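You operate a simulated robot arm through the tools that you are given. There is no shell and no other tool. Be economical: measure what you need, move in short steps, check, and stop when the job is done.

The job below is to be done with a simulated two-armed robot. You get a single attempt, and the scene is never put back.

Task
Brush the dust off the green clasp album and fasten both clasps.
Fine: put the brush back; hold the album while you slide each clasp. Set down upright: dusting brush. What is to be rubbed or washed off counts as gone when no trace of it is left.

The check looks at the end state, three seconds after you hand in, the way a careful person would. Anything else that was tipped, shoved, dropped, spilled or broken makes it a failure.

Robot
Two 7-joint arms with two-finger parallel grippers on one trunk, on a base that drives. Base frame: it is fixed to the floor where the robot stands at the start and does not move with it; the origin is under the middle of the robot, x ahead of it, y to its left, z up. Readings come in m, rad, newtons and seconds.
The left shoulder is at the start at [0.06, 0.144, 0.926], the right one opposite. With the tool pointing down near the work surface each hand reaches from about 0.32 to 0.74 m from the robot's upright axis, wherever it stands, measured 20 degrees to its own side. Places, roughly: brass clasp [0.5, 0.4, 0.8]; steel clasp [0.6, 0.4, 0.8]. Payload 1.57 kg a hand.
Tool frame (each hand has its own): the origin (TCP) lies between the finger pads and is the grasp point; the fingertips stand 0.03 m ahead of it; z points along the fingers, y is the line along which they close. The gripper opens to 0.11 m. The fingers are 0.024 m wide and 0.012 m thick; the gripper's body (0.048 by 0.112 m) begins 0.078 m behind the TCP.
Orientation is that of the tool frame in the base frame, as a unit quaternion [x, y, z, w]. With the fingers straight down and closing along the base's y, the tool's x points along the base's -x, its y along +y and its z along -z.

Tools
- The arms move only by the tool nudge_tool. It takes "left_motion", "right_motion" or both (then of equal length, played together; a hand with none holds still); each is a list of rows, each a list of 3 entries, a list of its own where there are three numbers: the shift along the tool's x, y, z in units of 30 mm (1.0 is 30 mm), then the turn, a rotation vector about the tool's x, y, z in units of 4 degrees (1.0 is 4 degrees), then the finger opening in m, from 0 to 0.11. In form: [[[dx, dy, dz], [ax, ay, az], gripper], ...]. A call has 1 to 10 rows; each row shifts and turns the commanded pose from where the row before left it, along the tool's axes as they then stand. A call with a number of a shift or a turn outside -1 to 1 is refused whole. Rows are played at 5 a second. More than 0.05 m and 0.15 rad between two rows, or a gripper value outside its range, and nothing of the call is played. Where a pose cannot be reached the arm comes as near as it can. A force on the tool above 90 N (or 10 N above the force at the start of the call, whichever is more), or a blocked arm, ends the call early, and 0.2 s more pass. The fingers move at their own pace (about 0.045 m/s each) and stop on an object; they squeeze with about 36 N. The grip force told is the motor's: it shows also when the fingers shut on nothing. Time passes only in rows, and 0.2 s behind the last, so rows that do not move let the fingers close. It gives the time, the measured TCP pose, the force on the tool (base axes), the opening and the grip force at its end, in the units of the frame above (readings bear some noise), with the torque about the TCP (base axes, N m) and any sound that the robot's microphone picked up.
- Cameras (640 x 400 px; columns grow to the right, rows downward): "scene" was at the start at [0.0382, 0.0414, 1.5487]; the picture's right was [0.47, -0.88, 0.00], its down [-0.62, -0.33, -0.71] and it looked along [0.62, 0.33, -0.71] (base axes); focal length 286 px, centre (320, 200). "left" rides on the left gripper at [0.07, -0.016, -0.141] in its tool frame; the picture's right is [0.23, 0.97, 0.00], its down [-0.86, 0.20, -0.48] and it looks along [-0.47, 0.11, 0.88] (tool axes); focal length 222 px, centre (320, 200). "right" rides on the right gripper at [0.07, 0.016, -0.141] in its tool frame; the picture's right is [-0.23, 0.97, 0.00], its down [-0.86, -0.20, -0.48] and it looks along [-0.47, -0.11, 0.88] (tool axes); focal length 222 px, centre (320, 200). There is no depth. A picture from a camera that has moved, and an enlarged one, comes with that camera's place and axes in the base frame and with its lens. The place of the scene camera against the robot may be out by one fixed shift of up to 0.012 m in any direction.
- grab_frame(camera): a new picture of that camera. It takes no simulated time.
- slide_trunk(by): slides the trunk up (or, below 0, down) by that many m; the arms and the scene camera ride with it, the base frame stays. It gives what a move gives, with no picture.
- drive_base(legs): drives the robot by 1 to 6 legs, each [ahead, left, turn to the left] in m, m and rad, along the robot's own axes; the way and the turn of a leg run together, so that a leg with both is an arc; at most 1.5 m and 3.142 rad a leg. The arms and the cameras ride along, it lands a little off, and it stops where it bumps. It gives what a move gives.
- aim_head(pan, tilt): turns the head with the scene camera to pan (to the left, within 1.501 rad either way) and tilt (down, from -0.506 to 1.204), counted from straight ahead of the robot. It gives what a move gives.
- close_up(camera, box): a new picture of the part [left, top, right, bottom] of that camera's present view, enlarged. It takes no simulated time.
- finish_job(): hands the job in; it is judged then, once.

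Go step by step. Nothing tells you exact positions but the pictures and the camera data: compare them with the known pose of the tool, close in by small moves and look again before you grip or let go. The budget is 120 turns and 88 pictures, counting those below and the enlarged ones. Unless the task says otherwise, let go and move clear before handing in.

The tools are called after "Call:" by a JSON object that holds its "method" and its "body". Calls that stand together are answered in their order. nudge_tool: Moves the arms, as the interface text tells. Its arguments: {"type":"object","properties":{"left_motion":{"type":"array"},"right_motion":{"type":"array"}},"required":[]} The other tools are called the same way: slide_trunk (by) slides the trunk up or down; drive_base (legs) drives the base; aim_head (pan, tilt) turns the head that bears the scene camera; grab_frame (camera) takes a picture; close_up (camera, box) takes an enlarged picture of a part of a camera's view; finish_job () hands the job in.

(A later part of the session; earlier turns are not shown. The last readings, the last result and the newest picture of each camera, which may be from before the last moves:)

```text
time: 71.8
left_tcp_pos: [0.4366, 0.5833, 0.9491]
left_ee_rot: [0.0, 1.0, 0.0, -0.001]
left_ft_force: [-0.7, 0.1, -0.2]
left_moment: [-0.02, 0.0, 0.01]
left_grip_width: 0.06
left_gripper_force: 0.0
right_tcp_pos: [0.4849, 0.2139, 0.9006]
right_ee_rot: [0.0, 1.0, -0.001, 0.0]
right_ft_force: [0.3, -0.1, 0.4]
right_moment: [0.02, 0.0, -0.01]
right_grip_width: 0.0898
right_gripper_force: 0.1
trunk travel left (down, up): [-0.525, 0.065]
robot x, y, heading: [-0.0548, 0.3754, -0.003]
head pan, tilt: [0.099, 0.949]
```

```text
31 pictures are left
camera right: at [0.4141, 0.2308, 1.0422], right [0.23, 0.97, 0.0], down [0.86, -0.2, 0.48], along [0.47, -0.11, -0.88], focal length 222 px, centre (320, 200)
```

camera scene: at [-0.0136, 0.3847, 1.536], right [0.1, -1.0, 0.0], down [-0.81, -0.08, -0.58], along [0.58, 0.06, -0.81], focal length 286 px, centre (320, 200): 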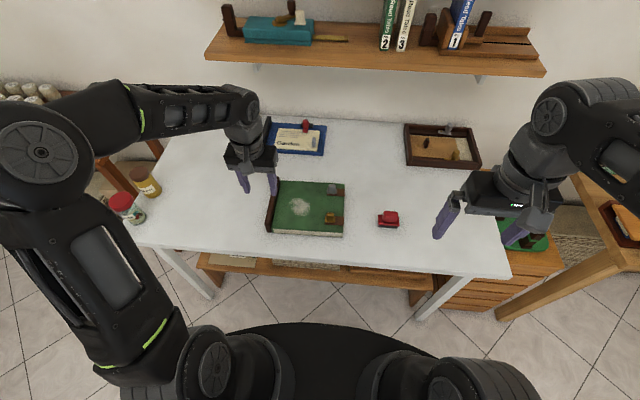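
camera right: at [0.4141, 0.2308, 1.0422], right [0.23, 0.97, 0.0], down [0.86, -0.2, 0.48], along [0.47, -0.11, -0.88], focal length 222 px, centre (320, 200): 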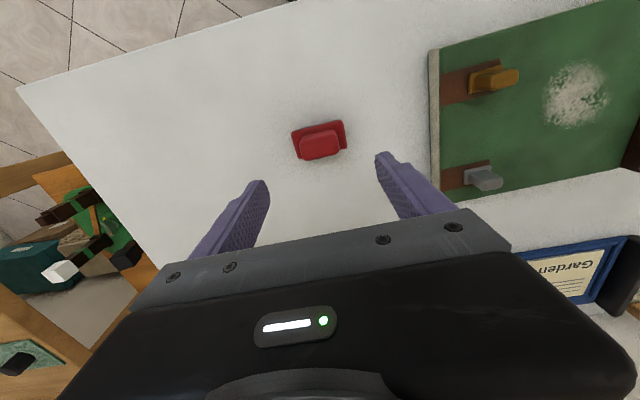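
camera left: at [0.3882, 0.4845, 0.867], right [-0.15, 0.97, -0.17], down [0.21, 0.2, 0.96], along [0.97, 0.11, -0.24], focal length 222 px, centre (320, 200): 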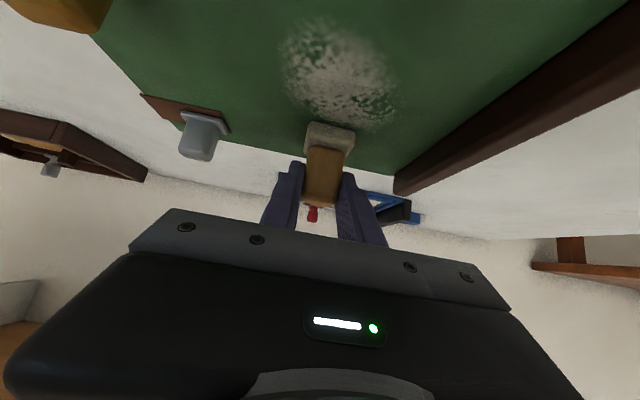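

The grip block centres at (0.480, 0.2155). I descend to just above grasp height and look.

Call:
{"method": "nudge_tool", "body": {"right_motion": [[[0.042, 0.013, 0.8], [0, 0, 0], 0.085], [[0.042, 0.013, 0.8], [0, 0, 0], 0.085], [[0.042, 0.013, 0.8], [0, 0, 0], 0.085]]}}

Call:
{"method": "close_up", "body": {"camera": "right", "box": [220, 80, 420, 240]}}

```text
time: 72.6
left_tcp_pos: [0.4342, 0.5832, 0.9492]
left_ee_rot: [0.001, 1.0, 0.0, 0.0]
left_ft_force: [-0.3, 0.6, 0.2]
left_moment: [0.02, -0.02, 0.01]
left_grip_width: 0.0601
left_gripper_force: 0.1
right_tcp_pos: [0.4808, 0.2157, 0.8285]
right_ee_rot: [0.0, 1.0, 0.001, 0.0]
right_ft_force: [-0.5, -0.1, 0.1]
right_moment: [0.01, 0.02, 0.0]
right_grip_width: 0.0846
right_gripper_force: 0.0
trunk travel left (down, up): [-0.525, 0.065]
robot x, y, heading: [-0.0523, 0.3757, -0.003]
head pan, tilt: [0.099, 0.949]
```

```text
2.50 times, centred on (320, 160) of right
camera zoom: at [0.4104, 0.2317, 0.9711], right [0.23, 0.97, 0.0], down [0.85, -0.2, 0.48], along [0.47, -0.11, -0.88], focal length 555 px, centre (320, 300)
```

zoom: 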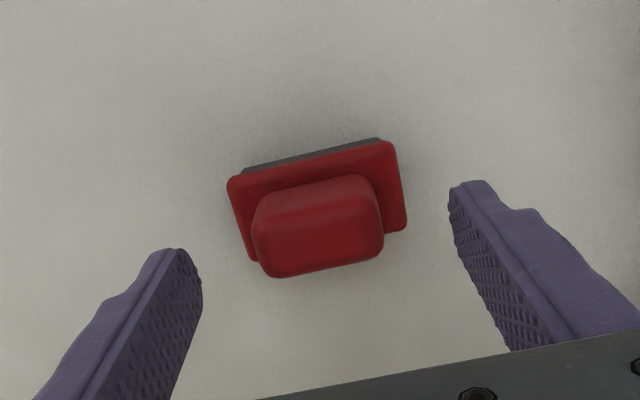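

Well centred. I descend and close on the block.

Call:
{"method": "nudge_tool", "body": {"right_motion": [[[-0.03, 0, 0.525], [0, 0, 0], 0.08], [[-0.03, 0, 0.525], [0, 0, 0], 0.08], [[0, 0, 0], [0, 0, 0], 0.03], [[0, 0, 0], [0, 0, 0], 0.03], [[0, 0, 0], [0, 0, 0], 0.03], [[0, 0, 0], [0, 0, 0], 0.03]]}}

Call:
{"method": "close_up", "body": {"camera": "right", "box": [220, 80, 420, 240]}}

```text
time: 74.0
left_tcp_pos: [0.4334, 0.5851, 0.9483]
left_ee_rot: [0.0, 1.0, 0.0, 0.0]
left_ft_force: [0.6, -0.1, -0.5]
left_moment: [-0.01, -0.02, 0.01]
left_grip_width: 0.06
left_gripper_force: 0.2
right_tcp_pos: [0.4821, 0.2154, 0.7965]
right_ee_rot: [-0.001, 1.0, 0.0, -0.001]
right_ft_force: [0.7, -0.8, -0.5]
right_moment: [0.0, 0.0, 0.0]
right_grip_width: 0.0435
right_gripper_force: 30.1
trunk travel left (down, up): [-0.525, 0.065]
robot x, y, heading: [-0.0537, 0.3741, 0.002]
head pan, tilt: [0.099, 0.949]
```

```text
2.50 times, centred on (320, 160) of right
camera zoom: at [0.4116, 0.2322, 0.9392], right [0.23, 0.97, 0.0], down [0.86, -0.2, 0.48], along [0.47, -0.11, -0.88], focal length 555 px, centre (320, 300)
```

zoom: 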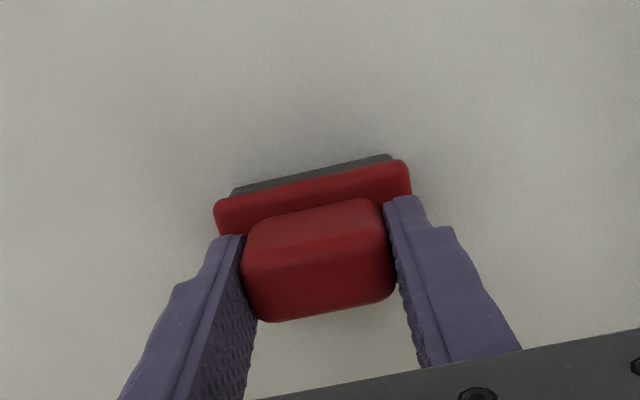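

The red brush is gripped. I lift it while moving the left hand aside to the left, then carry it over the album.

Call:
{"method": "nudge_tool", "body": {"right_motion": [[[0, 0, -0.9], [0, 0, 0], 0.03], [[0, 0, -0.9], [0, 0, 0], 0.03], [[0, 0, -0.9], [0, 0, 0], 0.03], [[0, 0, -0.9], [0, 0, 0], 0.03], [[0, 0, 0], [0, 0, 0], 0.03]], "left_motion": [[[0, 1, -0.3], [0, 0, 0], 0.06], [[0, 1, -0.3], [0, 0, 0], 0.06], [[0, 1, -0.3], [0, 0, 0], 0.06], [[0, 1, -0.3], [0, 0, 0], 0.06], [[0, 1, -0.3], [0, 0, 0], 0.06]]}}

Call:
{"method": "nudge_tool", "body": {"right_motion": [[[0.1, 1, 0], [0, 0, 0], 0.03], [[0.1, 1, 0], [0, 0, 0], 0.03], [[0.1, 1, 0], [0, 0, 0], 0.03], [[0.1, 1, 0], [0, 0, 0], 0.03], [[0.1, 1, 0], [0, 0, 0], 0.03], [[0.1, 1, 0], [0, 0, 0], 0.03], [[0.1, 1, 0], [0, 0, 0], 0.03], [[0.1, 1, 0], [0, 0, 0], 0.03], [[0.1, 1, 0], [0, 0, 0], 0.03]]}}

Call:
{"method": "grab_frame", "body": {"camera": "right"}}

```text
time: 75.2
left_tcp_pos: [0.4337, 0.7353, 0.9917]
left_ee_rot: [0.001, 1.0, 0.0, 0.0]
left_ft_force: [0.3, -0.2, -0.6]
left_moment: [-0.01, -0.01, 0.02]
left_grip_width: 0.0598
left_gripper_force: 0.0
right_tcp_pos: [0.4813, 0.2162, 0.905]
right_ee_rot: [0.0, 1.0, 0.0, 0.0]
right_ft_force: [-0.2, -0.3, -0.3]
right_moment: [0.0, 0.0, -0.02]
right_grip_width: 0.0431
right_gripper_force: 35.8
trunk travel left (down, up): [-0.525, 0.065]
robot x, y, heading: [-0.0517, 0.3742, 0.002]
head pan, tilt: [0.099, 0.949]
```

```text
time: 77.2
left_tcp_pos: [0.4357, 0.7342, 0.9923]
left_ee_rot: [0.0, 1.0, 0.0, 0.001]
left_ft_force: [-0.1, 0.1, -0.1]
left_moment: [-0.03, 0.02, -0.02]
left_grip_width: 0.0599
left_gripper_force: 0.0
right_tcp_pos: [0.4535, 0.4862, 0.9047]
right_ee_rot: [0.001, 1.0, -0.001, 0.0]
right_ft_force: [-0.2, 0.1, -0.2]
right_moment: [0.01, -0.02, -0.01]
right_grip_width: 0.0432
right_gripper_force: 35.8
trunk travel left (down, up): [-0.525, 0.065]
robot x, y, heading: [-0.0504, 0.3746, 0.0]
head pan, tilt: [0.099, 0.949]
```

```text
28 pictures are left
camera right: at [0.3842, 0.5033, 1.0475], right [0.23, 0.97, 0.0], down [0.85, -0.2, 0.48], along [0.47, -0.11, -0.88], focal length 222 px, centre (320, 200)
```

right: 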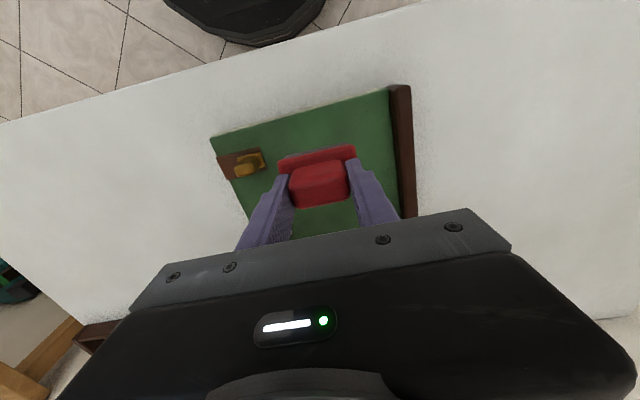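

I lower to near contact.

Call:
{"method": "nudge_tool", "body": {"right_motion": [[[0, 0, 0.8], [0, 0, 0], 0.03], [[0, 0, 0.8], [0, 0, 0], 0.03], [[0, 0, 0.8], [0, 0, 0], 0.03], [[0, 0, 0.07], [0, 0, 0], 0.03], [[0, 0, 0.07], [0, 0, 0], 0.03], [[0, 0, 0], [0, 0, 0], 0.03]]}}

```text
time: 78.6
left_tcp_pos: [0.4343, 0.7337, 0.9938]
left_ee_rot: [-0.001, 1.0, 0.0, 0.0]
left_ft_force: [-0.4, -0.3, 0.0]
left_moment: [0.03, -0.03, -0.02]
left_grip_width: 0.0599
left_gripper_force: 0.0
right_tcp_pos: [0.4566, 0.4856, 0.8303]
right_ee_rot: [0.001, 1.0, 0.0, 0.001]
right_ft_force: [-1.7, -3.4, 16.3]
right_moment: [-0.23, 0.18, -0.02]
right_grip_width: 0.043
right_gripper_force: 36.0
trunk travel left (down, up): [-0.525, 0.065]
robot x, y, heading: [-0.0507, 0.3756, -0.002]
head pan, tilt: [0.099, 0.949]
```

Contact at 16 N. I ease slightly and make a forward and back stroke over two lanes.

Call:
{"method": "nudge_tool", "body": {"right_motion": [[[-0.75, 0, -0.03], [0, 0, 0], 0.03], [[-0.75, 0, 0], [0, 0, 0], 0.03], [[-0.75, 0, 0], [0, 0, 0], 0.03], [[-0.75, 0, 0], [0, 0, 0], 0.03], [[0, 1, 0], [0, 0, 0], 0.03], [[0.75, 0, 0], [0, 0, 0], 0.03], [[0.75, 0, 0], [0, 0, 0], 0.03], [[0.75, 0, 0], [0, 0, 0], 0.03], [[0.75, 0, 0], [0, 0, 0], 0.03]]}}

Call:
{"method": "close_up", "body": {"camera": "scene", "box": [230, 140, 370, 250]}}

Call:
{"method": "close_up", "body": {"camera": "right", "box": [180, 60, 440, 260]}}

```text
time: 80.6
left_tcp_pos: [0.4343, 0.7334, 0.9934]
left_ee_rot: [0.0, 1.0, 0.0, 0.0]
left_ft_force: [-0.6, -0.2, -0.2]
left_moment: [-0.01, 0.0, -0.01]
left_grip_width: 0.0601
left_gripper_force: 0.1
right_tcp_pos: [0.4542, 0.5153, 0.8306]
right_ee_rot: [0.0, 1.0, 0.001, 0.0]
right_ft_force: [1.2, 1.0, 5.8]
right_moment: [0.09, -0.13, 0.01]
right_grip_width: 0.0431
right_gripper_force: 36.5
trunk travel left (down, up): [-0.525, 0.065]
robot x, y, heading: [-0.0542, 0.377, 0.007]
head pan, tilt: [0.099, 0.949]
```

```text
3.64 times, centred on (300, 195) of scene
camera zoom: at [-0.013, 0.3858, 1.536], right [0.1, -1.0, 0.0], down [-0.81, -0.08, -0.58], along [0.58, 0.06, -0.81], focal length 1041 px, centre (393, 218)
```

zoom: 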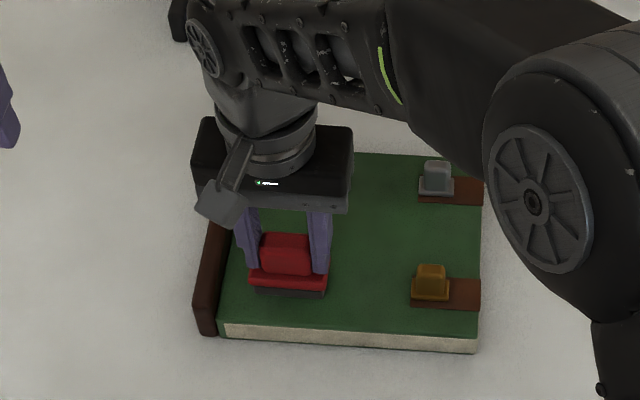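

```text
2.00 times, centred on (310, 160) of right
camera zoom: at [0.3843, 0.5326, 0.973], right [0.23, 0.97, 0.0], down [0.85, -0.2, 0.48], along [0.47, -0.11, -0.88], focal length 444 px, centre (340, 280)
```

zoom: 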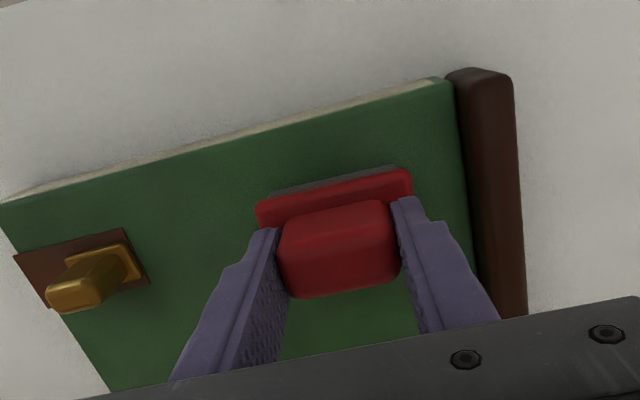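

The red brush takes the dust off. One more full pass to clear any trace, then I lift and inspect.

Call:
{"method": "nudge_tool", "body": {"right_motion": [[[-0.85, 0.1, 0], [0, 0, 0], 0.03], [[-0.85, 0, 0], [0, 0, 0], 0.03], [[-0.85, 0, 0], [0, 0, 0], 0.03], [[-0.85, 0, 0], [0, 0, 0], 0.03], [[0, -1, 0], [0, 0, 0], 0.03], [[0, -0.3, 0], [0, 0, 0], 0.03], [[0.85, 0, 0], [0, 0, 0], 0.03], [[0.85, 0, 0], [0, 0, 0], 0.03], [[0.85, 0, 0], [0, 0, 0], 0.03], [[0.85, 0, 0], [0, 0, 0], 0.03]]}}

Call:
{"method": "nudge_tool", "body": {"right_motion": [[[0, 0.7, 0], [0, 0, 0], 0.03], [[-0.85, 0, 0], [0, 0, 0], 0.03], [[-0.85, 0, 0], [0, 0, 0], 0.03], [[-0.85, 0, 0], [0, 0, 0], 0.03], [[-0.85, 0, 0], [0, 0, 0], 0.03], [[0.6, 0, -1], [0, 0, 0], 0.03], [[0.6, 0, -1], [0, 0, 0], 0.03], [[0.3, -1, -0.5], [0, 0, 0], 0.03], [[0.3, -1, 0], [0, 0, 0], 0.03], [[0, -1, 0], [0, 0, 0], 0.03]]}}

Call:
{"method": "nudge_tool", "body": {"right_motion": [[[0, -1, 0], [0, 0, 0], 0.03], [[0, -1, 0], [0, 0, 0], 0.03], [[0, -1, 0], [0, 0, 0], 0.03], [[0, -1, 0], [0, 0, 0], 0.03], [[0, -1, 0], [0, 0, 0], 0.03]]}}

Call:
{"method": "close_up", "body": {"camera": "scene", "box": [240, 160, 400, 260]}}

```text
time: 82.8
left_tcp_pos: [0.4342, 0.733, 0.9933]
left_ee_rot: [0.0, 1.0, 0.0, 0.0]
left_ft_force: [0.7, 0.5, 0.7]
left_moment: [-0.01, -0.02, 0.0]
left_grip_width: 0.0599
left_gripper_force: 0.1
right_tcp_pos: [0.4558, 0.48, 0.8298]
right_ee_rot: [0.0, 1.0, 0.001, 0.001]
right_ft_force: [5.1, 0.2, 12.2]
right_moment: [-0.04, -0.3, 0.04]
right_grip_width: 0.0433
right_gripper_force: 35.9
trunk travel left (down, up): [-0.525, 0.065]
robot x, y, heading: [-0.0534, 0.3751, 0.0]
head pan, tilt: [0.099, 0.949]
```

```text
time: 85.0
left_tcp_pos: [0.4355, 0.7333, 0.9937]
left_ee_rot: [-0.001, 1.0, 0.0, 0.0]
left_ft_force: [0.4, 0.2, 0.3]
left_moment: [0.02, 0.0, -0.02]
left_grip_width: 0.0598
left_gripper_force: 0.0
right_tcp_pos: [0.5014, 0.4095, 0.9045]
right_ee_rot: [0.0, 1.0, -0.001, -0.001]
right_ft_force: [0.1, 0.4, -1.7]
right_moment: [0.0, 0.0, 0.01]
right_grip_width: 0.0431
right_gripper_force: 36.0
trunk travel left (down, up): [-0.525, 0.065]
robot x, y, heading: [-0.051, 0.3774, -0.003]
head pan, tilt: [0.099, 0.949]
```

```text
time: 86.2
left_tcp_pos: [0.4348, 0.7329, 0.9924]
left_ee_rot: [-0.001, 1.0, 0.0, -0.001]
left_ft_force: [-0.2, 1.4, -1.3]
left_moment: [0.0, 0.03, 0.01]
left_grip_width: 0.0599
left_gripper_force: 0.2
right_tcp_pos: [0.5025, 0.2601, 0.9055]
right_ee_rot: [0.0, 1.0, 0.0, 0.001]
right_ft_force: [-0.2, -0.8, 0.0]
right_moment: [0.0, -0.01, 0.0]
right_grip_width: 0.0431
right_gripper_force: 36.1
trunk travel left (down, up): [-0.525, 0.065]
robot x, y, heading: [-0.0508, 0.3775, 0.001]
head pan, tilt: [0.099, 0.949]
```

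```text
4.00 times, centred on (320, 210) of scene
camera zoom: at [-0.0125, 0.3851, 1.536], right [0.1, -1.0, 0.0], down [-0.81, -0.08, -0.58], along [0.58, 0.06, -0.81], focal length 1145 px, centre (320, 160)
```

zoom: 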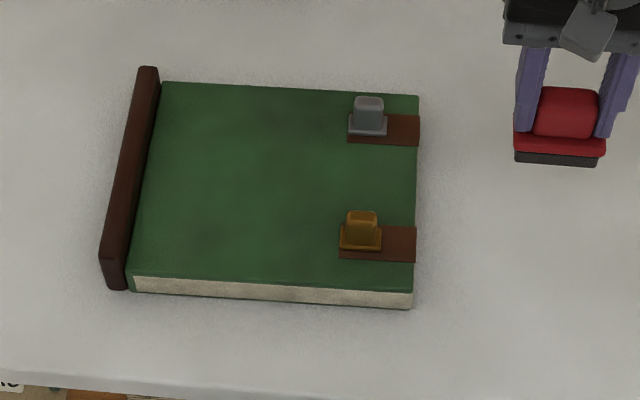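

All dust is gone. I carry the red brush back above its place and lower it.

Call:
{"method": "nudge_tool", "body": {"right_motion": [[[0.34, -0.75, 0], [0, 0, 0], 0.03], [[0.34, -0.74, 0], [0, 0, 0], 0.03], [[0, 0, 0.87], [0, 0, 0], 0.03], [[0, 0, 0.87], [0, 0, 0], 0.03], [[0, 0, 0.87], [0, 0, 0], 0.03], [[0, 0, 0.87], [0, 0, 0], 0.03], [[0, 0, 0], [0, 0, 0], 0.03]]}}

Call:
{"method": "nudge_tool", "body": {"right_motion": [[[0, 0, 0.06], [0, 0, 0], 0.03], [[0, 0, 0.04], [0, 0, 0], 0.03], [[0, 0, 0], [0, 0, 0], 0.03]]}}

```text
time: 87.8
left_tcp_pos: [0.4332, 0.7333, 0.9923]
left_ee_rot: [0.0, 1.0, 0.001, 0.0]
left_ft_force: [0.5, -0.9, 0.1]
left_moment: [-0.02, 0.02, 0.01]
left_grip_width: 0.0598
left_gripper_force: 0.0
right_tcp_pos: [0.4822, 0.216, 0.8008]
right_ee_rot: [0.0, 1.0, -0.001, 0.0]
right_ft_force: [-0.3, 0.3, -0.2]
right_moment: [0.0, 0.0, 0.01]
right_grip_width: 0.0429
right_gripper_force: 36.5
trunk travel left (down, up): [-0.525, 0.065]
robot x, y, heading: [-0.0525, 0.3761, 0.003]
head pan, tilt: [0.099, 0.949]
```

```text
time: 88.6
left_tcp_pos: [0.4345, 0.7341, 0.9935]
left_ee_rot: [0.0, 1.0, 0.0, 0.0]
left_ft_force: [0.0, -0.3, 0.0]
left_moment: [-0.01, -0.02, -0.01]
left_grip_width: 0.0599
left_gripper_force: 0.0
right_tcp_pos: [0.4823, 0.2146, 0.7975]
right_ee_rot: [0.0, 1.0, 0.001, 0.0]
right_ft_force: [0.1, -0.4, -1.6]
right_moment: [0.01, -0.01, 0.01]
right_grip_width: 0.0433
right_gripper_force: 36.0
trunk travel left (down, up): [-0.525, 0.065]
robot x, y, heading: [-0.0532, 0.3769, -0.003]
head pan, tilt: [0.099, 0.949]
```

Call:
{"method": "nudge_tool", "body": {"right_motion": [[[0, 0, 0.04], [0, 0, 0], 0.03], [[0, 0, 0.04], [0, 0, 0], 0.03], [[0, 0, 0], [0, 0, 0], 0.03]]}}

```text
time: 89.4
left_tcp_pos: [0.4326, 0.7343, 0.9933]
left_ee_rot: [-0.001, 1.0, 0.0, 0.0]
left_ft_force: [0.4, -0.6, -0.1]
left_moment: [-0.01, -0.05, -0.01]
left_grip_width: 0.0601
left_gripper_force: 0.2
right_tcp_pos: [0.4827, 0.2156, 0.7962]
right_ee_rot: [0.0, 1.0, 0.0, 0.002]
right_ft_force: [-2.1, -1.7, 14.3]
right_moment: [-0.09, 0.04, -0.01]
right_grip_width: 0.0432
right_gripper_force: 36.5
trunk travel left (down, up): [-0.525, 0.065]
robot x, y, heading: [-0.051, 0.3733, 0.001]
head pan, tilt: [0.099, 0.949]
```

It rests on the table. I ease off, open and rise.

Call:
{"method": "nudge_tool", "body": {"right_motion": [[[0, 0, -0.05], [0, 0, 0], 0.03], [[0, 0, 0], [0, 0, 0], 0.08], [[0, 0, 0], [0, 0, 0], 0.08], [[0, 0, 0], [0, 0, 0], 0.08], [[0, 0, -1], [0, 0, 0], 0.08], [[0, 0, -1], [0, 0, 0], 0.08], [[0, 0, -1], [0, 0, 0], 0.08], [[0, 0, -1], [0, 0, 0], 0.08]]}}

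Call:
{"method": "close_up", "body": {"camera": "scene", "box": [310, 170, 370, 240]}}

Call:
{"method": "grab_frame", "body": {"camera": "right"}}

```text
time: 91.2
left_tcp_pos: [0.4339, 0.7339, 0.9936]
left_ee_rot: [0.0, 1.0, 0.0, 0.0]
left_ft_force: [0.1, -1.1, 0.0]
left_moment: [0.01, 0.04, 0.02]
left_grip_width: 0.0601
left_gripper_force: 0.1
right_tcp_pos: [0.4823, 0.2154, 0.9161]
right_ee_rot: [0.0, 1.0, -0.001, 0.0]
right_ft_force: [0.0, 0.1, 0.7]
right_moment: [-0.01, -0.01, 0.03]
right_grip_width: 0.0799
right_gripper_force: 0.1
trunk travel left (down, up): [-0.525, 0.065]
robot x, y, heading: [-0.0547, 0.3771, 0.004]
head pan, tilt: [0.099, 0.949]
```

```text
5.71 times, centred on (340, 205) of scene
camera zoom: at [-0.0128, 0.3857, 1.536], right [0.1, -1.0, 0.0], down [-0.81, -0.08, -0.58], along [0.58, 0.06, -0.81], focal length 1635 px, centre (206, 171)
```

zoom: 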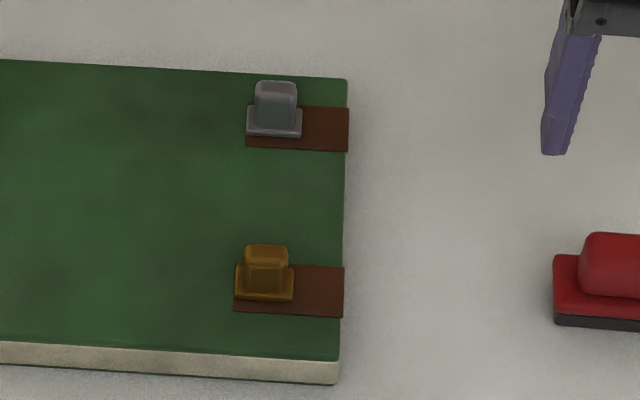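

```text
23 pictures are left
camera right: at [0.4117, 0.2323, 1.0584], right [0.23, 0.97, 0.0], down [0.86, -0.2, 0.48], along [0.47, -0.11, -0.88], focal length 222 px, centre (320, 200)
```

right: 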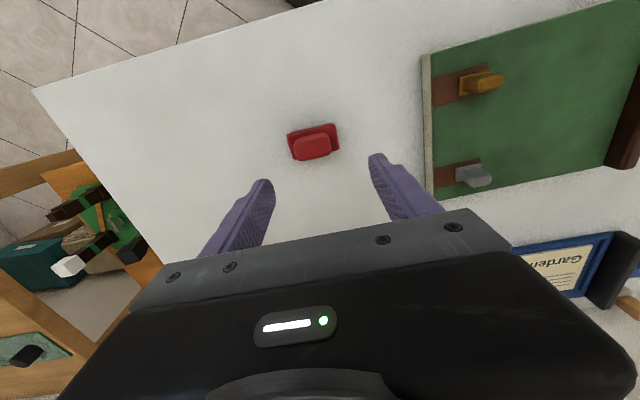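

The red brush stands where it was. Now I hover the left hand over the spine (0.50, 0.593) and the right over the brass clasp (0.457, 0.4035).

Call:
{"method": "nudge_tool", "body": {"left_motion": [[[-0.314, -0.671, 0.633], [0, 0, 0], 0.06], [[-0.314, -0.671, 0.633], [0, 0, 0], 0.06], [[-0.314, -0.671, 0.633], [0, 0, 0], 0.06], [[-0.314, -0.671, 0.633], [0, 0, 0], 0.06], [[-0.314, -0.671, 0.633], [0, 0, 0], 0.06], [[-0.314, -0.671, 0.633], [0, 0, 0], 0.06], [[-0.314, -0.671, 0.633], [0, 0, 0], 0.06]], "right_motion": [[[0.119, 0.895, 0.267], [0, 0, 0], 0.055], [[0.119, 0.895, 0.267], [0, 0, 0], 0.055], [[0.119, 0.895, 0.267], [0, 0, 0], 0.055], [[0.119, 0.895, 0.267], [0, 0, 0], 0.055], [[0.119, 0.895, 0.267], [0, 0, 0], 0.055], [[0.119, 0.895, 0.267], [0, 0, 0], 0.055], [[0.119, 0.895, 0.267], [0, 0, 0], 0.055]]}}

Call:
{"method": "close_up", "body": {"camera": "left", "box": [180, 60, 460, 260]}}

Call:
{"method": "close_up", "body": {"camera": "right", "box": [180, 60, 460, 260]}}

```text
time: 92.8
left_tcp_pos: [0.499, 0.5929, 0.8602]
left_ee_rot: [0.0, 1.0, 0.0, 0.0]
left_ft_force: [-0.4, 0.0, 0.8]
left_moment: [0.01, 0.02, -0.02]
left_grip_width: 0.06
left_gripper_force: 0.0
right_tcp_pos: [0.4591, 0.4022, 0.8585]
right_ee_rot: [0.0, 1.0, 0.0, 0.0]
right_ft_force: [0.5, 0.1, 0.2]
right_moment: [-0.04, 0.0, -0.01]
right_grip_width: 0.055
right_gripper_force: 0.1
trunk travel left (down, up): [-0.525, 0.065]
robot x, y, heading: [-0.0522, 0.3743, -0.001]
head pan, tilt: [0.099, 0.949]
```

```text
2.00 times, centred on (320, 160) of left
camera zoom: at [0.4294, 0.5767, 1.0026], right [-0.23, 0.97, 0.0], down [0.85, 0.2, 0.48], along [0.47, 0.11, -0.88], focal length 444 px, centre (320, 280)
```

zoom: 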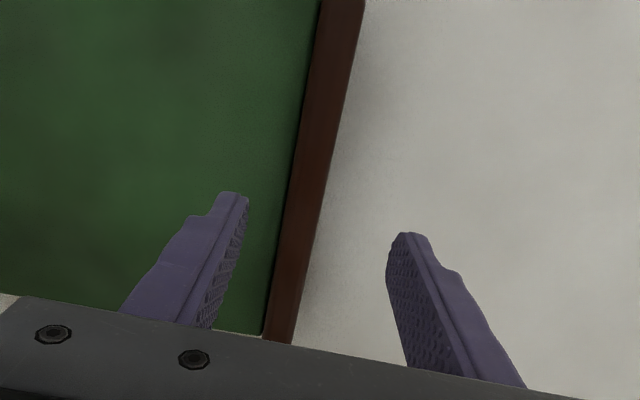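

```text
2.00 times, centred on (320, 160) of right
camera zoom: at [0.3869, 0.421, 1.0017], right [0.23, 0.97, 0.0], down [0.86, -0.2, 0.48], along [0.47, -0.11, -0.88], focal length 444 px, centre (320, 280)
```

zoom: 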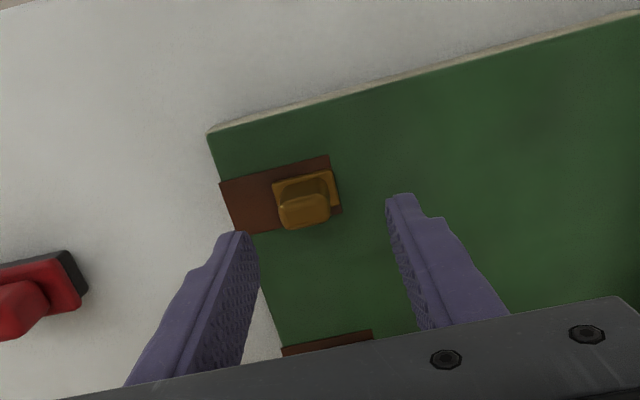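

Both are near-centred (spine y 0.589, brass knob (0.457, 0.397)). I lower both; the left closes on the spine, the right stays open around the knob.

Call:
{"method": "nudge_tool", "body": {"left_motion": [[[0, -0.065, 0.837], [0, 0, 0], 0.05], [[0, -0.065, 0.837], [0, 0, 0], 0.05], [[0, 0, 0], [0, 0, 0], 0.0], [[0, 0, 0], [0, 0, 0], 0.0], [[0, 0, 0], [0, 0, 0], 0.0]], "right_motion": [[[0.033, -0.07, 0.742], [0, 0, 0], 0.055], [[0.033, -0.07, 0.742], [0, 0, 0], 0.055], [[0, 0, 0], [0, 0, 0], 0.055], [[0, 0, 0], [0, 0, 0], 0.055], [[0, 0, 0], [0, 0, 0], 0.055]]}}

Call:
{"method": "close_up", "body": {"camera": "right", "box": [180, 60, 460, 260]}}

Call:
{"method": "close_up", "body": {"camera": "left", "box": [180, 60, 460, 260]}}

```text
time: 94.0
left_tcp_pos: [0.5003, 0.5885, 0.8094]
left_ee_rot: [0.0, 1.0, 0.0, 0.001]
left_ft_force: [1.0, -0.8, 0.4]
left_moment: [0.03, -0.03, 0.21]
left_grip_width: 0.0176
left_gripper_force: 22.1
right_tcp_pos: [0.4551, 0.3996, 0.8149]
right_ee_rot: [0.0, 1.0, 0.0, -0.001]
right_ft_force: [0.9, 0.1, 0.0]
right_moment: [-0.02, 0.0, 0.02]
right_grip_width: 0.0552
right_gripper_force: 0.0
trunk travel left (down, up): [-0.525, 0.065]
robot x, y, heading: [-0.0518, 0.3754, 0.001]
head pan, tilt: [0.099, 0.949]
```

```text
2.00 times, centred on (320, 160) of right
camera zoom: at [0.3845, 0.4171, 0.9574], right [0.23, 0.97, 0.0], down [0.86, -0.2, 0.48], along [0.47, -0.11, -0.88], focal length 444 px, centre (320, 280)
```

zoom: 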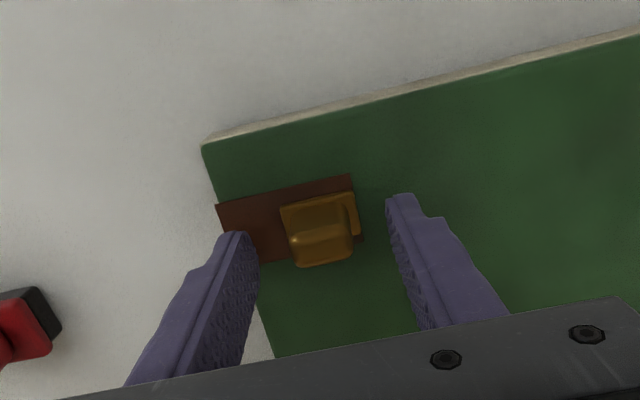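

```text
2.00 times, centred on (320, 160) of left
camera zoom: at [0.4297, 0.5724, 0.9526], right [-0.23, 0.97, 0.0], down [0.86, 0.2, 0.48], along [0.47, 0.11, -0.88], focal length 444 px, centre (320, 280)
```

zoom: 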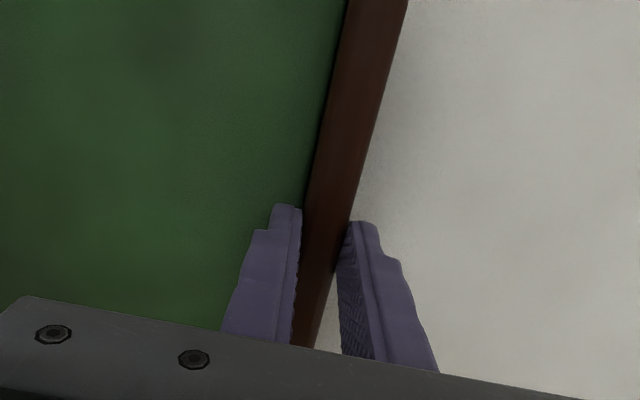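

The spine is firmly held (18 mm). The right hand lowers 5 mm and closes on the brass knob.

Call:
{"method": "nudge_tool", "body": {"right_motion": [[[0, 0, 0.16], [0, 0, 0], 0.055], [[0, 0, 0], [0, 0, 0], 0.01], [[0, 0, 0], [0, 0, 0], 0.01], [[0, 0, 0], [0, 0, 0], 0.01]]}}

Call:
{"method": "nudge_tool", "body": {"right_motion": [[[0, -0.2, 0], [0, 0, 0], 0.01], [[0, -0.2, 0], [0, 0, 0], 0.01], [[0, 0, 0], [0, 0, 0], 0.01]]}}

Call:
{"method": "close_up", "body": {"camera": "right", "box": [180, 60, 460, 260]}}

```text
time: 95.0
left_tcp_pos: [0.4988, 0.5877, 0.8097]
left_ee_rot: [0.001, 1.0, -0.001, 0.0]
left_ft_force: [0.3, -3.6, 0.2]
left_moment: [-0.12, 0.04, 0.27]
left_grip_width: 0.0173
left_gripper_force: 32.6
right_tcp_pos: [0.4545, 0.4006, 0.8113]
right_ee_rot: [0.0, 1.0, 0.0, 0.001]
right_ft_force: [-0.9, 5.8, 0.0]
right_moment: [0.03, -0.03, 0.07]
right_grip_width: 0.0233
right_gripper_force: 22.9
trunk travel left (down, up): [-0.525, 0.065]
robot x, y, heading: [-0.053, 0.3748, -0.002]
head pan, tilt: [0.099, 0.949]
```

```text
time: 95.8
left_tcp_pos: [0.4986, 0.5881, 0.8097]
left_ee_rot: [0.0, 1.0, 0.001, 0.0]
left_ft_force: [-0.4, -5.1, 0.7]
left_moment: [-0.15, 0.03, 0.23]
left_grip_width: 0.0176
left_gripper_force: 32.2
right_tcp_pos: [0.4558, 0.3872, 0.8107]
right_ee_rot: [0.0, 1.0, 0.0, 0.0]
right_ft_force: [-0.7, 4.3, 0.4]
right_moment: [0.1, -0.02, 0.09]
right_grip_width: 0.0232
right_gripper_force: 35.4
trunk travel left (down, up): [-0.525, 0.065]
robot x, y, heading: [-0.0503, 0.3745, -0.002]
head pan, tilt: [0.099, 0.949]
```

```text
2.00 times, centred on (320, 160) of right
camera zoom: at [0.3849, 0.4044, 0.9528], right [0.23, 0.97, 0.0], down [0.86, -0.2, 0.48], along [0.47, -0.11, -0.88], focal length 444 px, centre (320, 280)
```

zoom: 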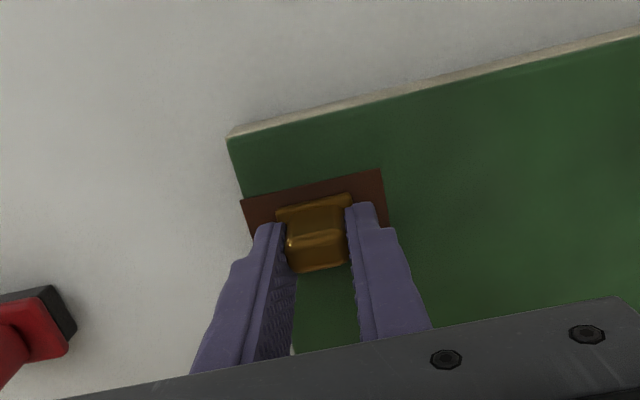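

The clasp slides with the hand and the album stays. I continue toward the edge.

Call:
{"method": "nudge_tool", "body": {"right_motion": [[[0, -0.2, 0], [0, 0, 0], 0.01], [[0, -0.2, 0], [0, 0, 0], 0.01], [[0, 0, 0], [0, 0, 0], 0.01]]}}

Call:
{"method": "nudge_tool", "body": {"right_motion": [[[0, -0.1, 0], [0, 0, 0], 0.01], [[0, -0.1, 0], [0, 0, 0], 0.01], [[0, 0, 0], [0, 0, 0], 0.01]]}}

```text
time: 96.6
left_tcp_pos: [0.5003, 0.5869, 0.8102]
left_ee_rot: [0.001, 1.0, -0.001, 0.001]
left_ft_force: [-0.1, -9.5, 0.9]
left_moment: [-0.34, -0.1, 0.26]
left_grip_width: 0.0173
left_gripper_force: 32.6
right_tcp_pos: [0.455, 0.3763, 0.8111]
right_ee_rot: [0.0, 1.0, 0.0, 0.0]
right_ft_force: [0.6, 9.6, -0.1]
right_moment: [-0.18, 0.31, 0.04]
right_grip_width: 0.0233
right_gripper_force: 35.7
trunk travel left (down, up): [-0.525, 0.065]
robot x, y, heading: [-0.0566, 0.3744, -0.001]
head pan, tilt: [0.099, 0.949]
```

```text
time: 97.4
left_tcp_pos: [0.5004, 0.5853, 0.8091]
left_ee_rot: [0.002, 1.0, -0.002, -0.001]
left_ft_force: [-3.9, -29.2, 2.1]
left_moment: [-0.59, -0.1, 0.52]
left_grip_width: 0.0174
left_gripper_force: 32.4
right_tcp_pos: [0.4557, 0.3728, 0.8113]
right_ee_rot: [-0.001, 1.0, 0.004, 0.0]
right_ft_force: [2.7, 27.6, -3.3]
right_moment: [-0.17, 0.37, -0.01]
right_grip_width: 0.0236
right_gripper_force: 35.3
trunk travel left (down, up): [-0.525, 0.065]
robot x, y, heading: [-0.0478, 0.3785, 0.005]
head pan, tilt: [0.099, 0.949]
```

The end stop is reached (28 N). I ease off, release, rise, and look.

Call:
{"method": "nudge_tool", "body": {"right_motion": [[[0, 0.1, 0], [0, 0, 0], 0.01], [[0, 0, 0], [0, 0, 0], 0.05], [[0, 0, 0], [0, 0, 0], 0.055], [[0, 0, 0], [0, 0, 0], 0.055], [[0, 0, -1], [0, 0, 0], 0.055], [[-0.5, 0.2, -0.7], [0, 0, 0], 0.055]]}}

Call:
{"method": "grab_frame", "body": {"camera": "right"}}

```text
time: 98.8
left_tcp_pos: [0.501, 0.5892, 0.81]
left_ee_rot: [0.0, 1.0, 0.0, 0.0]
left_ft_force: [0.7, 1.1, 0.2]
left_moment: [-0.05, 0.0, -0.05]
left_grip_width: 0.0174
left_gripper_force: 33.1
right_tcp_pos: [0.4709, 0.3791, 0.8616]
right_ee_rot: [0.001, 1.0, 0.0, 0.001]
right_ft_force: [0.0, -0.1, -0.1]
right_moment: [-0.03, -0.04, 0.0]
right_grip_width: 0.0551
right_gripper_force: 0.0
trunk travel left (down, up): [-0.525, 0.065]
robot x, y, heading: [-0.0558, 0.3704, -0.003]
head pan, tilt: [0.099, 0.949]
```

```text
17 pictures are left
camera right: at [0.4002, 0.3962, 1.0037], right [0.23, 0.97, 0.0], down [0.86, -0.2, 0.48], along [0.47, -0.11, -0.88], focal length 222 px, centre (320, 200)
```

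right: 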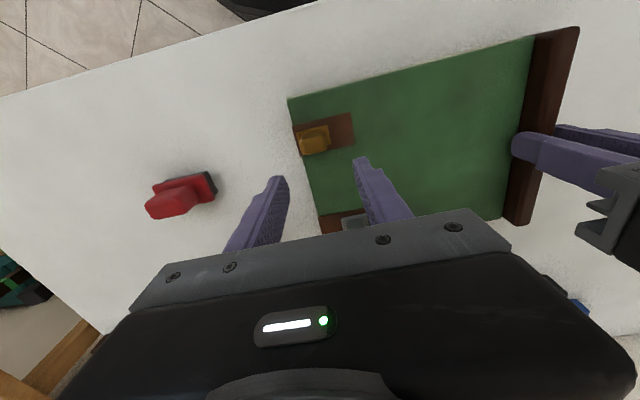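

Brass is at the edge end of its track. I go over the steel clasp at about (0.565, 0.402).

Call:
{"method": "nudge_tool", "body": {"right_motion": [[[-0.783, 0.19, 0], [0, 0, 0], 0.055], [[-0.783, 0.19, 0], [0, 0, 0], 0.055], [[-0.783, 0.19, 0], [0, 0, 0], 0.055], [[-0.783, 0.19, 0], [0, 0, 0], 0.055]]}}

Call:
{"method": "close_up", "body": {"camera": "right", "box": [180, 60, 460, 260]}}

```text
time: 99.8
left_tcp_pos: [0.4991, 0.5871, 0.8095]
left_ee_rot: [0.0, 1.0, 0.0, 0.0]
left_ft_force: [0.8, 0.1, -0.1]
left_moment: [0.02, 0.1, 0.12]
left_grip_width: 0.0175
left_gripper_force: 32.0
right_tcp_pos: [0.5659, 0.4033, 0.8625]
right_ee_rot: [0.0, 1.0, 0.0, 0.0]
right_ft_force: [-0.1, -0.8, -1.2]
right_moment: [-0.01, 0.03, 0.01]
right_grip_width: 0.0548
right_gripper_force: 0.0
trunk travel left (down, up): [-0.525, 0.065]
robot x, y, heading: [-0.0527, 0.3756, 0.001]
head pan, tilt: [0.099, 0.949]
```

```text
2.00 times, centred on (320, 160) of right
camera zoom: at [0.495, 0.4187, 1.0036], right [0.23, 0.97, 0.0], down [0.85, -0.2, 0.48], along [0.47, -0.11, -0.88], focal length 444 px, centre (320, 280)
```

zoom: 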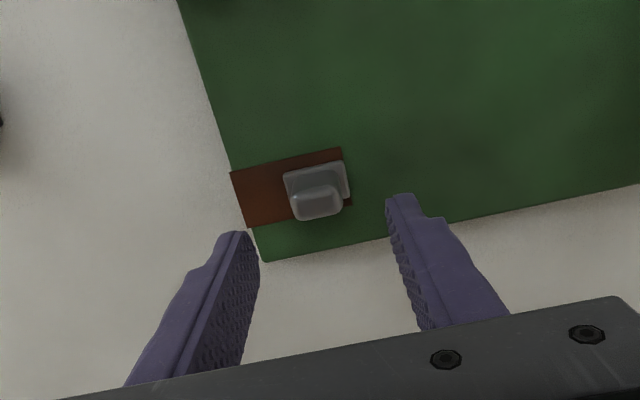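

Knob at (0.565, 0.401), centred. I lower, close and begin sliding.

Call:
{"method": "nudge_tool", "body": {"right_motion": [[[0.02, -0.03, 0.85], [0, 0, 0], 0.055], [[0.02, -0.03, 0.85], [0, 0, 0], 0.055], [[0, 0, 0], [0, 0, 0], 0.055], [[0, 0, 0], [0, 0, 0], 0.01], [[0, 0, 0], [0, 0, 0], 0.01], [[0, 0, 0], [0, 0, 0], 0.01]]}}

Call:
{"method": "nudge_tool", "body": {"right_motion": [[[0, -0.2, 0], [0, 0, 0], 0.01], [[0, -0.2, 0], [0, 0, 0], 0.01], [[0, -0.2, 0], [0, 0, 0], 0.01], [[0, 0, 0], [0, 0, 0], 0.01]]}}

```text
time: 101.2
left_tcp_pos: [0.5004, 0.5886, 0.8103]
left_ee_rot: [0.001, 1.0, -0.001, 0.0]
left_ft_force: [-0.3, -6.3, 0.3]
left_moment: [-0.17, 0.09, -0.16]
left_grip_width: 0.0175
left_gripper_force: 32.2
right_tcp_pos: [0.5636, 0.4, 0.8095]
right_ee_rot: [0.0, 1.0, 0.001, 0.0]
right_ft_force: [-0.7, 5.0, 0.6]
right_moment: [0.11, -0.15, -0.02]
right_grip_width: 0.0236
right_gripper_force: 23.2
trunk travel left (down, up): [-0.525, 0.065]
robot x, y, heading: [-0.0556, 0.3782, -0.003]
head pan, tilt: [0.099, 0.949]
```

```text
time: 102.2
left_tcp_pos: [0.5007, 0.5881, 0.8102]
left_ee_rot: [0.0, 1.0, 0.0, 0.0]
left_ft_force: [0.2, -4.7, 0.7]
left_moment: [-0.19, -0.02, -0.2]
left_grip_width: 0.0174
left_gripper_force: 32.3
right_tcp_pos: [0.5632, 0.382, 0.8102]
right_ee_rot: [0.0, 1.0, 0.0, 0.001]
right_ft_force: [0.6, 4.3, 0.8]
right_moment: [0.01, -0.02, -0.04]
right_grip_width: 0.0234
right_gripper_force: 36.0
trunk travel left (down, up): [-0.525, 0.065]
robot x, y, heading: [-0.0511, 0.3759, 0.002]
head pan, tilt: [0.099, 0.949]
```

It slides smoothly. I continue to the end stop.

Call:
{"method": "nudge_tool", "body": {"right_motion": [[[0, -0.15, 0], [0, 0, 0], 0.01], [[0, -0.1, 0], [0, 0, 0], 0.01], [[0, 0, 0], [0, 0, 0], 0.01]]}}

Call:
{"method": "nudge_tool", "body": {"right_motion": [[[0, -0.1, 0], [0, 0, 0], 0.01], [[0, 0, 0], [0, 0, 0], 0.01]]}}

```text
time: 103.0
left_tcp_pos: [0.5009, 0.5877, 0.8105]
left_ee_rot: [0.001, 1.0, -0.002, 0.0]
left_ft_force: [1.0, -11.9, 1.2]
left_moment: [-0.31, 0.16, -0.37]
left_grip_width: 0.0172
left_gripper_force: 32.7
right_tcp_pos: [0.5632, 0.3753, 0.8115]
right_ee_rot: [0.0, 1.0, 0.001, 0.0]
right_ft_force: [-0.9, 11.7, -0.3]
right_moment: [-0.19, -0.36, -0.22]
right_grip_width: 0.0231
right_gripper_force: 35.2
trunk travel left (down, up): [-0.525, 0.065]
robot x, y, heading: [-0.0546, 0.3714, -0.002]
head pan, tilt: [0.099, 0.949]
```

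```text
time: 103.6
left_tcp_pos: [0.5003, 0.5863, 0.8104]
left_ee_rot: [0.003, 1.0, -0.001, 0.0]
left_ft_force: [3.6, -23.0, 1.6]
left_moment: [-0.46, 0.35, -0.57]
left_grip_width: 0.0174
left_gripper_force: 32.5
right_tcp_pos: [0.5614, 0.374, 0.8102]
right_ee_rot: [-0.001, 1.0, 0.002, -0.001]
right_ft_force: [-4.0, 22.7, -1.4]
right_moment: [-0.05, -0.6, -0.38]
right_grip_width: 0.0233
right_gripper_force: 35.5
trunk travel left (down, up): [-0.525, 0.065]
robot x, y, heading: [-0.0532, 0.3761, -0.002]
head pan, tilt: [0.099, 0.949]
```

End stop reached. Right hand eases, releases and rises; then the left lets go of the spine and rises.

Call:
{"method": "nudge_tool", "body": {"right_motion": [[[0, 0.1, 0], [0, 0, 0], 0.01], [[0, 0, 0], [0, 0, 0], 0.05], [[0, 0, 0], [0, 0, 0], 0.055], [[0, 0, 0], [0, 0, 0], 0.055], [[0, 0, -1], [0, 0, 0], 0.055], [[0, 0, -1], [0, 0, 0], 0.055], [[0, -0.8, -1], [0, 0, 0], 0.055], [[0, -1, -1], [0, 0, 0], 0.055], [[0, -1, -1], [0, 0, 0], 0.055], [[0, -1, 0], [0, 0, 0], 0.055]]}}

Call:
{"method": "nudge_tool", "body": {"left_motion": [[[0, 0, 0], [0, 0, 0], 0.05], [[0, 0, 0], [0, 0, 0], 0.05], [[0, 0, 0], [0, 0, 0], 0.05], [[0, 0, -1], [0, 0, 0], 0.05], [[0, 0, -1], [0, 0, 0], 0.05], [[0, 0, -1], [0, 0, 0], 0.05], [[0, 1, -1], [0, 0, 0], 0.05], [[0, 1, -1], [0, 0, 0], 0.05], [[0, 1, 0], [0, 0, 0], 0.05]]}}

Call:
{"method": "close_up", "body": {"camera": "scene", "box": [230, 150, 410, 260]}}

Call:
{"method": "grab_frame", "body": {"camera": "scene"}}

```text
time: 105.8
left_tcp_pos: [0.4997, 0.588, 0.8103]
left_ee_rot: [0.001, 1.0, 0.0, -0.001]
left_ft_force: [0.3, -1.2, 0.7]
left_moment: [0.27, 0.16, 0.03]
left_grip_width: 0.0174
left_gripper_force: 33.0
right_tcp_pos: [0.5638, 0.2609, 0.9609]
right_ee_rot: [0.0, 1.0, 0.0, -0.001]
right_ft_force: [0.5, -0.1, -0.8]
right_moment: [-0.01, -0.04, -0.01]
right_grip_width: 0.055
right_gripper_force: 0.0
trunk travel left (down, up): [-0.525, 0.065]
robot x, y, heading: [-0.0478, 0.3758, -0.008]
head pan, tilt: [0.099, 0.949]
```

```text
time: 107.8
left_tcp_pos: [0.501, 0.6796, 0.9605]
left_ee_rot: [0.0, 1.0, -0.001, 0.0]
left_ft_force: [0.4, 0.1, 0.3]
left_moment: [-0.01, 0.0, 0.0]
left_grip_width: 0.05
left_gripper_force: 0.0
right_tcp_pos: [0.5639, 0.261, 0.9604]
right_ee_rot: [0.0, 1.0, 0.001, 0.001]
right_ft_force: [0.8, -0.9, -0.1]
right_moment: [0.03, 0.01, -0.03]
right_grip_width: 0.0551
right_gripper_force: 0.0
trunk travel left (down, up): [-0.525, 0.065]
robot x, y, heading: [-0.053, 0.3768, 0.008]
head pan, tilt: [0.099, 0.949]
```

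```text
3.56 times, centred on (320, 205) of scene
camera zoom: at [-0.0122, 0.3863, 1.536], right [0.1, -1.0, 0.0], down [-0.81, -0.08, -0.58], along [0.58, 0.06, -0.81], focal length 1017 px, centre (320, 182)
```

zoom: 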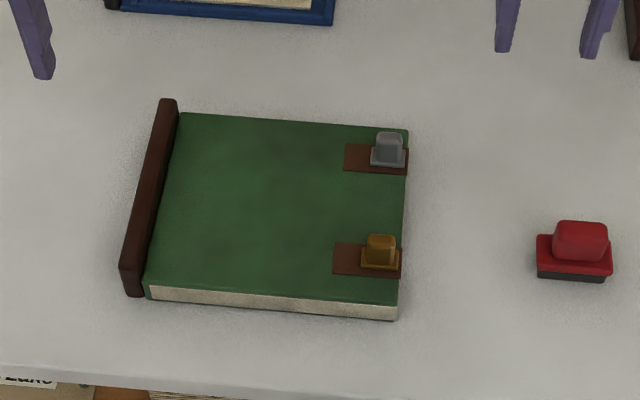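

```text
14 pictures are left
camera scene: at [-0.0122, 0.3863, 1.536], right [0.1, -1.0, 0.0], down [-0.81, -0.08, -0.58], along [0.58, 0.06, -0.81], focal length 286 px, centre (320, 200)
```

scene: 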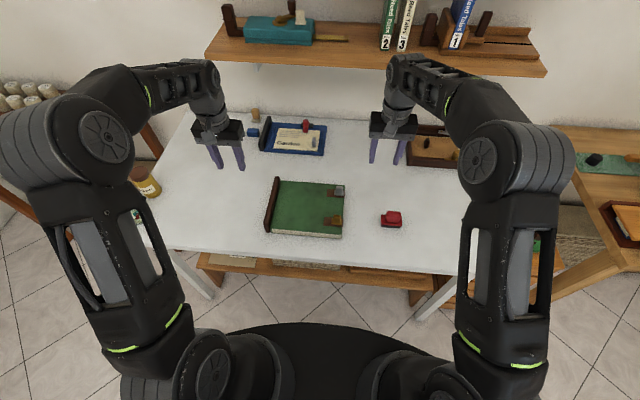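

Both clasps look to be at the ends of their tracks; a close check of clasps, the tan piece and the jars.

Call:
{"method": "close_up", "body": {"camera": "scene", "box": [300, 175, 360, 245]}}

Call:
{"method": "close_up", "body": {"camera": "scene", "box": [110, 95, 340, 240]}}

Call:
{"method": "grab_frame", "body": {"camera": "left"}}

```text
5.71 times, centred on (330, 210) of scene
camera zoom: at [-0.0122, 0.3863, 1.536], right [0.1, -1.0, 0.0], down [-0.81, -0.08, -0.58], along [0.58, 0.06, -0.81], focal length 1635 px, centre (263, 143)
```

zoom: 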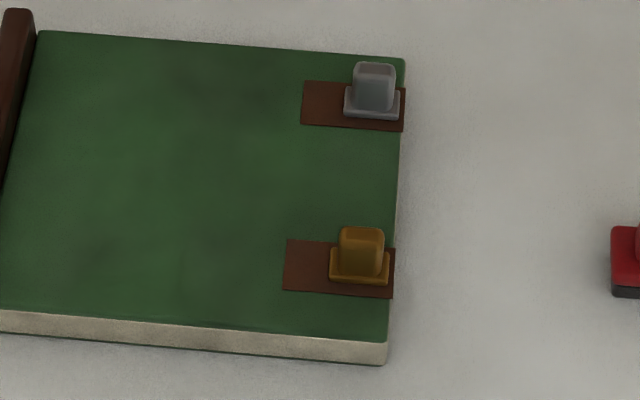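

```text
2.76 times, centred on (225, 168) of scene
camera zoom: at [-0.0122, 0.3863, 1.536], right [0.1, -1.0, 0.0], down [-0.81, -0.08, -0.58], along [0.58, 0.06, -0.81], focal length 789 px, centre (582, 290)
```

zoom: 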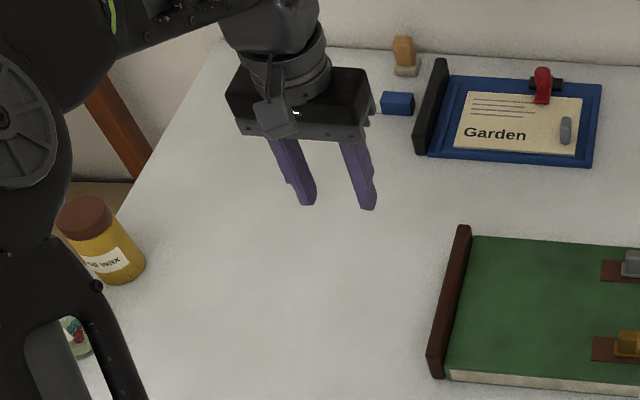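

```text
11 pictures are left
camera left: at [0.43, 0.6631, 1.103], right [-0.23, 0.97, 0.0], down [0.86, 0.2, 0.48], along [0.47, 0.11, -0.88], focal length 222 px, centre (320, 200)
```

left: 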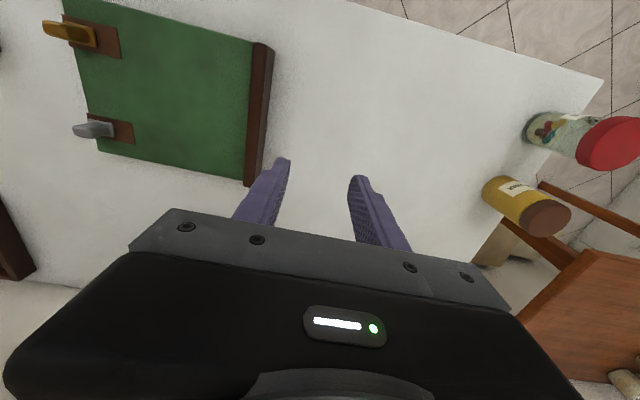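

Steel and brass sit perhaps 1–2 mm short of the stop, likely from my easing back. To be sure I hold the spine again and push each knob once more with open fingers, so that nothing drags it back.

Call:
{"method": "nudge_tool", "body": {"left_motion": [[[0, -1, 0], [0, 0, 0], 0.05], [[0, -1, 0], [0, 0, 0], 0.05], [[0, -1, 0.5], [0, 0, 0], 0.05], [[0, -0.05, 1], [0, 0, 0], 0.05], [[0, 0, 1], [0, 0, 0], 0.05], [[0, 0, 1], [0, 0, 0], 0.05], [[0, 0, 1], [0, 0, 0], 0.05], [[0, 0, 0.5], [0, 0, 0], 0.05], [[0, 0, 0], [0, 0, 0], 0.0], [[0, 0, 0], [0, 0, 0], 0.0]], "right_motion": [[[0, 1, 0], [0, 0, 0], 0.055], [[0, 1, 0], [0, 0, 0], 0.055], [[0, 1, 0.5], [0, 0, 0], 0.055], [[0, 0.75, 1], [0, 0, 0], 0.055], [[0, 0, 1], [0, 0, 0], 0.055], [[0, 0, 1], [0, 0, 0], 0.055], [[0, 0, 0.5], [0, 0, 0], 0.055], [[0, 0, 0], [0, 0, 0], 0.055], [[0, 0, 0], [0, 0, 0], 0.055], [[0, 0, 0], [0, 0, 0], 0.055]]}}

Call:
{"method": "close_up", "body": {"camera": "right", "box": [180, 60, 460, 260]}}

```text
time: 110.0
left_tcp_pos: [0.5002, 0.5869, 0.8124]
left_ee_rot: [0.0, 1.0, -0.001, -0.001]
left_ft_force: [-0.3, -0.4, 0.3]
left_moment: [0.02, -0.15, -0.08]
left_grip_width: 0.0177
left_gripper_force: 12.2
right_tcp_pos: [0.563, 0.3718, 0.8411]
right_ee_rot: [0.001, 1.0, 0.0, 0.0]
right_ft_force: [-0.3, -0.3, -0.1]
right_moment: [0.0, 0.0, 0.03]
right_grip_width: 0.0549
right_gripper_force: 0.1
trunk travel left (down, up): [-0.525, 0.065]
robot x, y, heading: [-0.0515, 0.3773, -0.003]
head pan, tilt: [0.099, 0.949]
```

```text
2.00 times, centred on (320, 160) of right
camera zoom: at [0.4927, 0.3898, 0.9835], right [0.23, 0.97, 0.0], down [0.86, -0.2, 0.48], along [0.47, -0.11, -0.88], focal length 444 px, centre (320, 280)
```

zoom: 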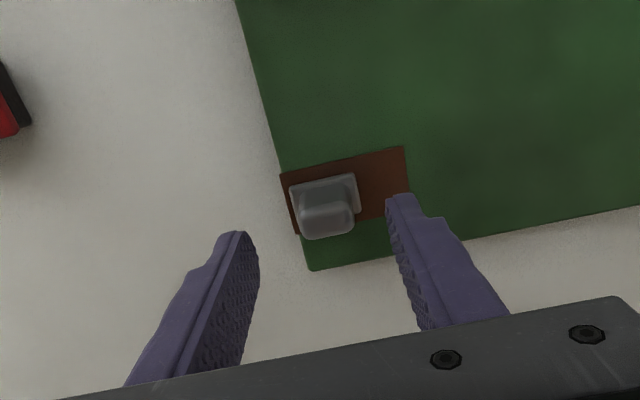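

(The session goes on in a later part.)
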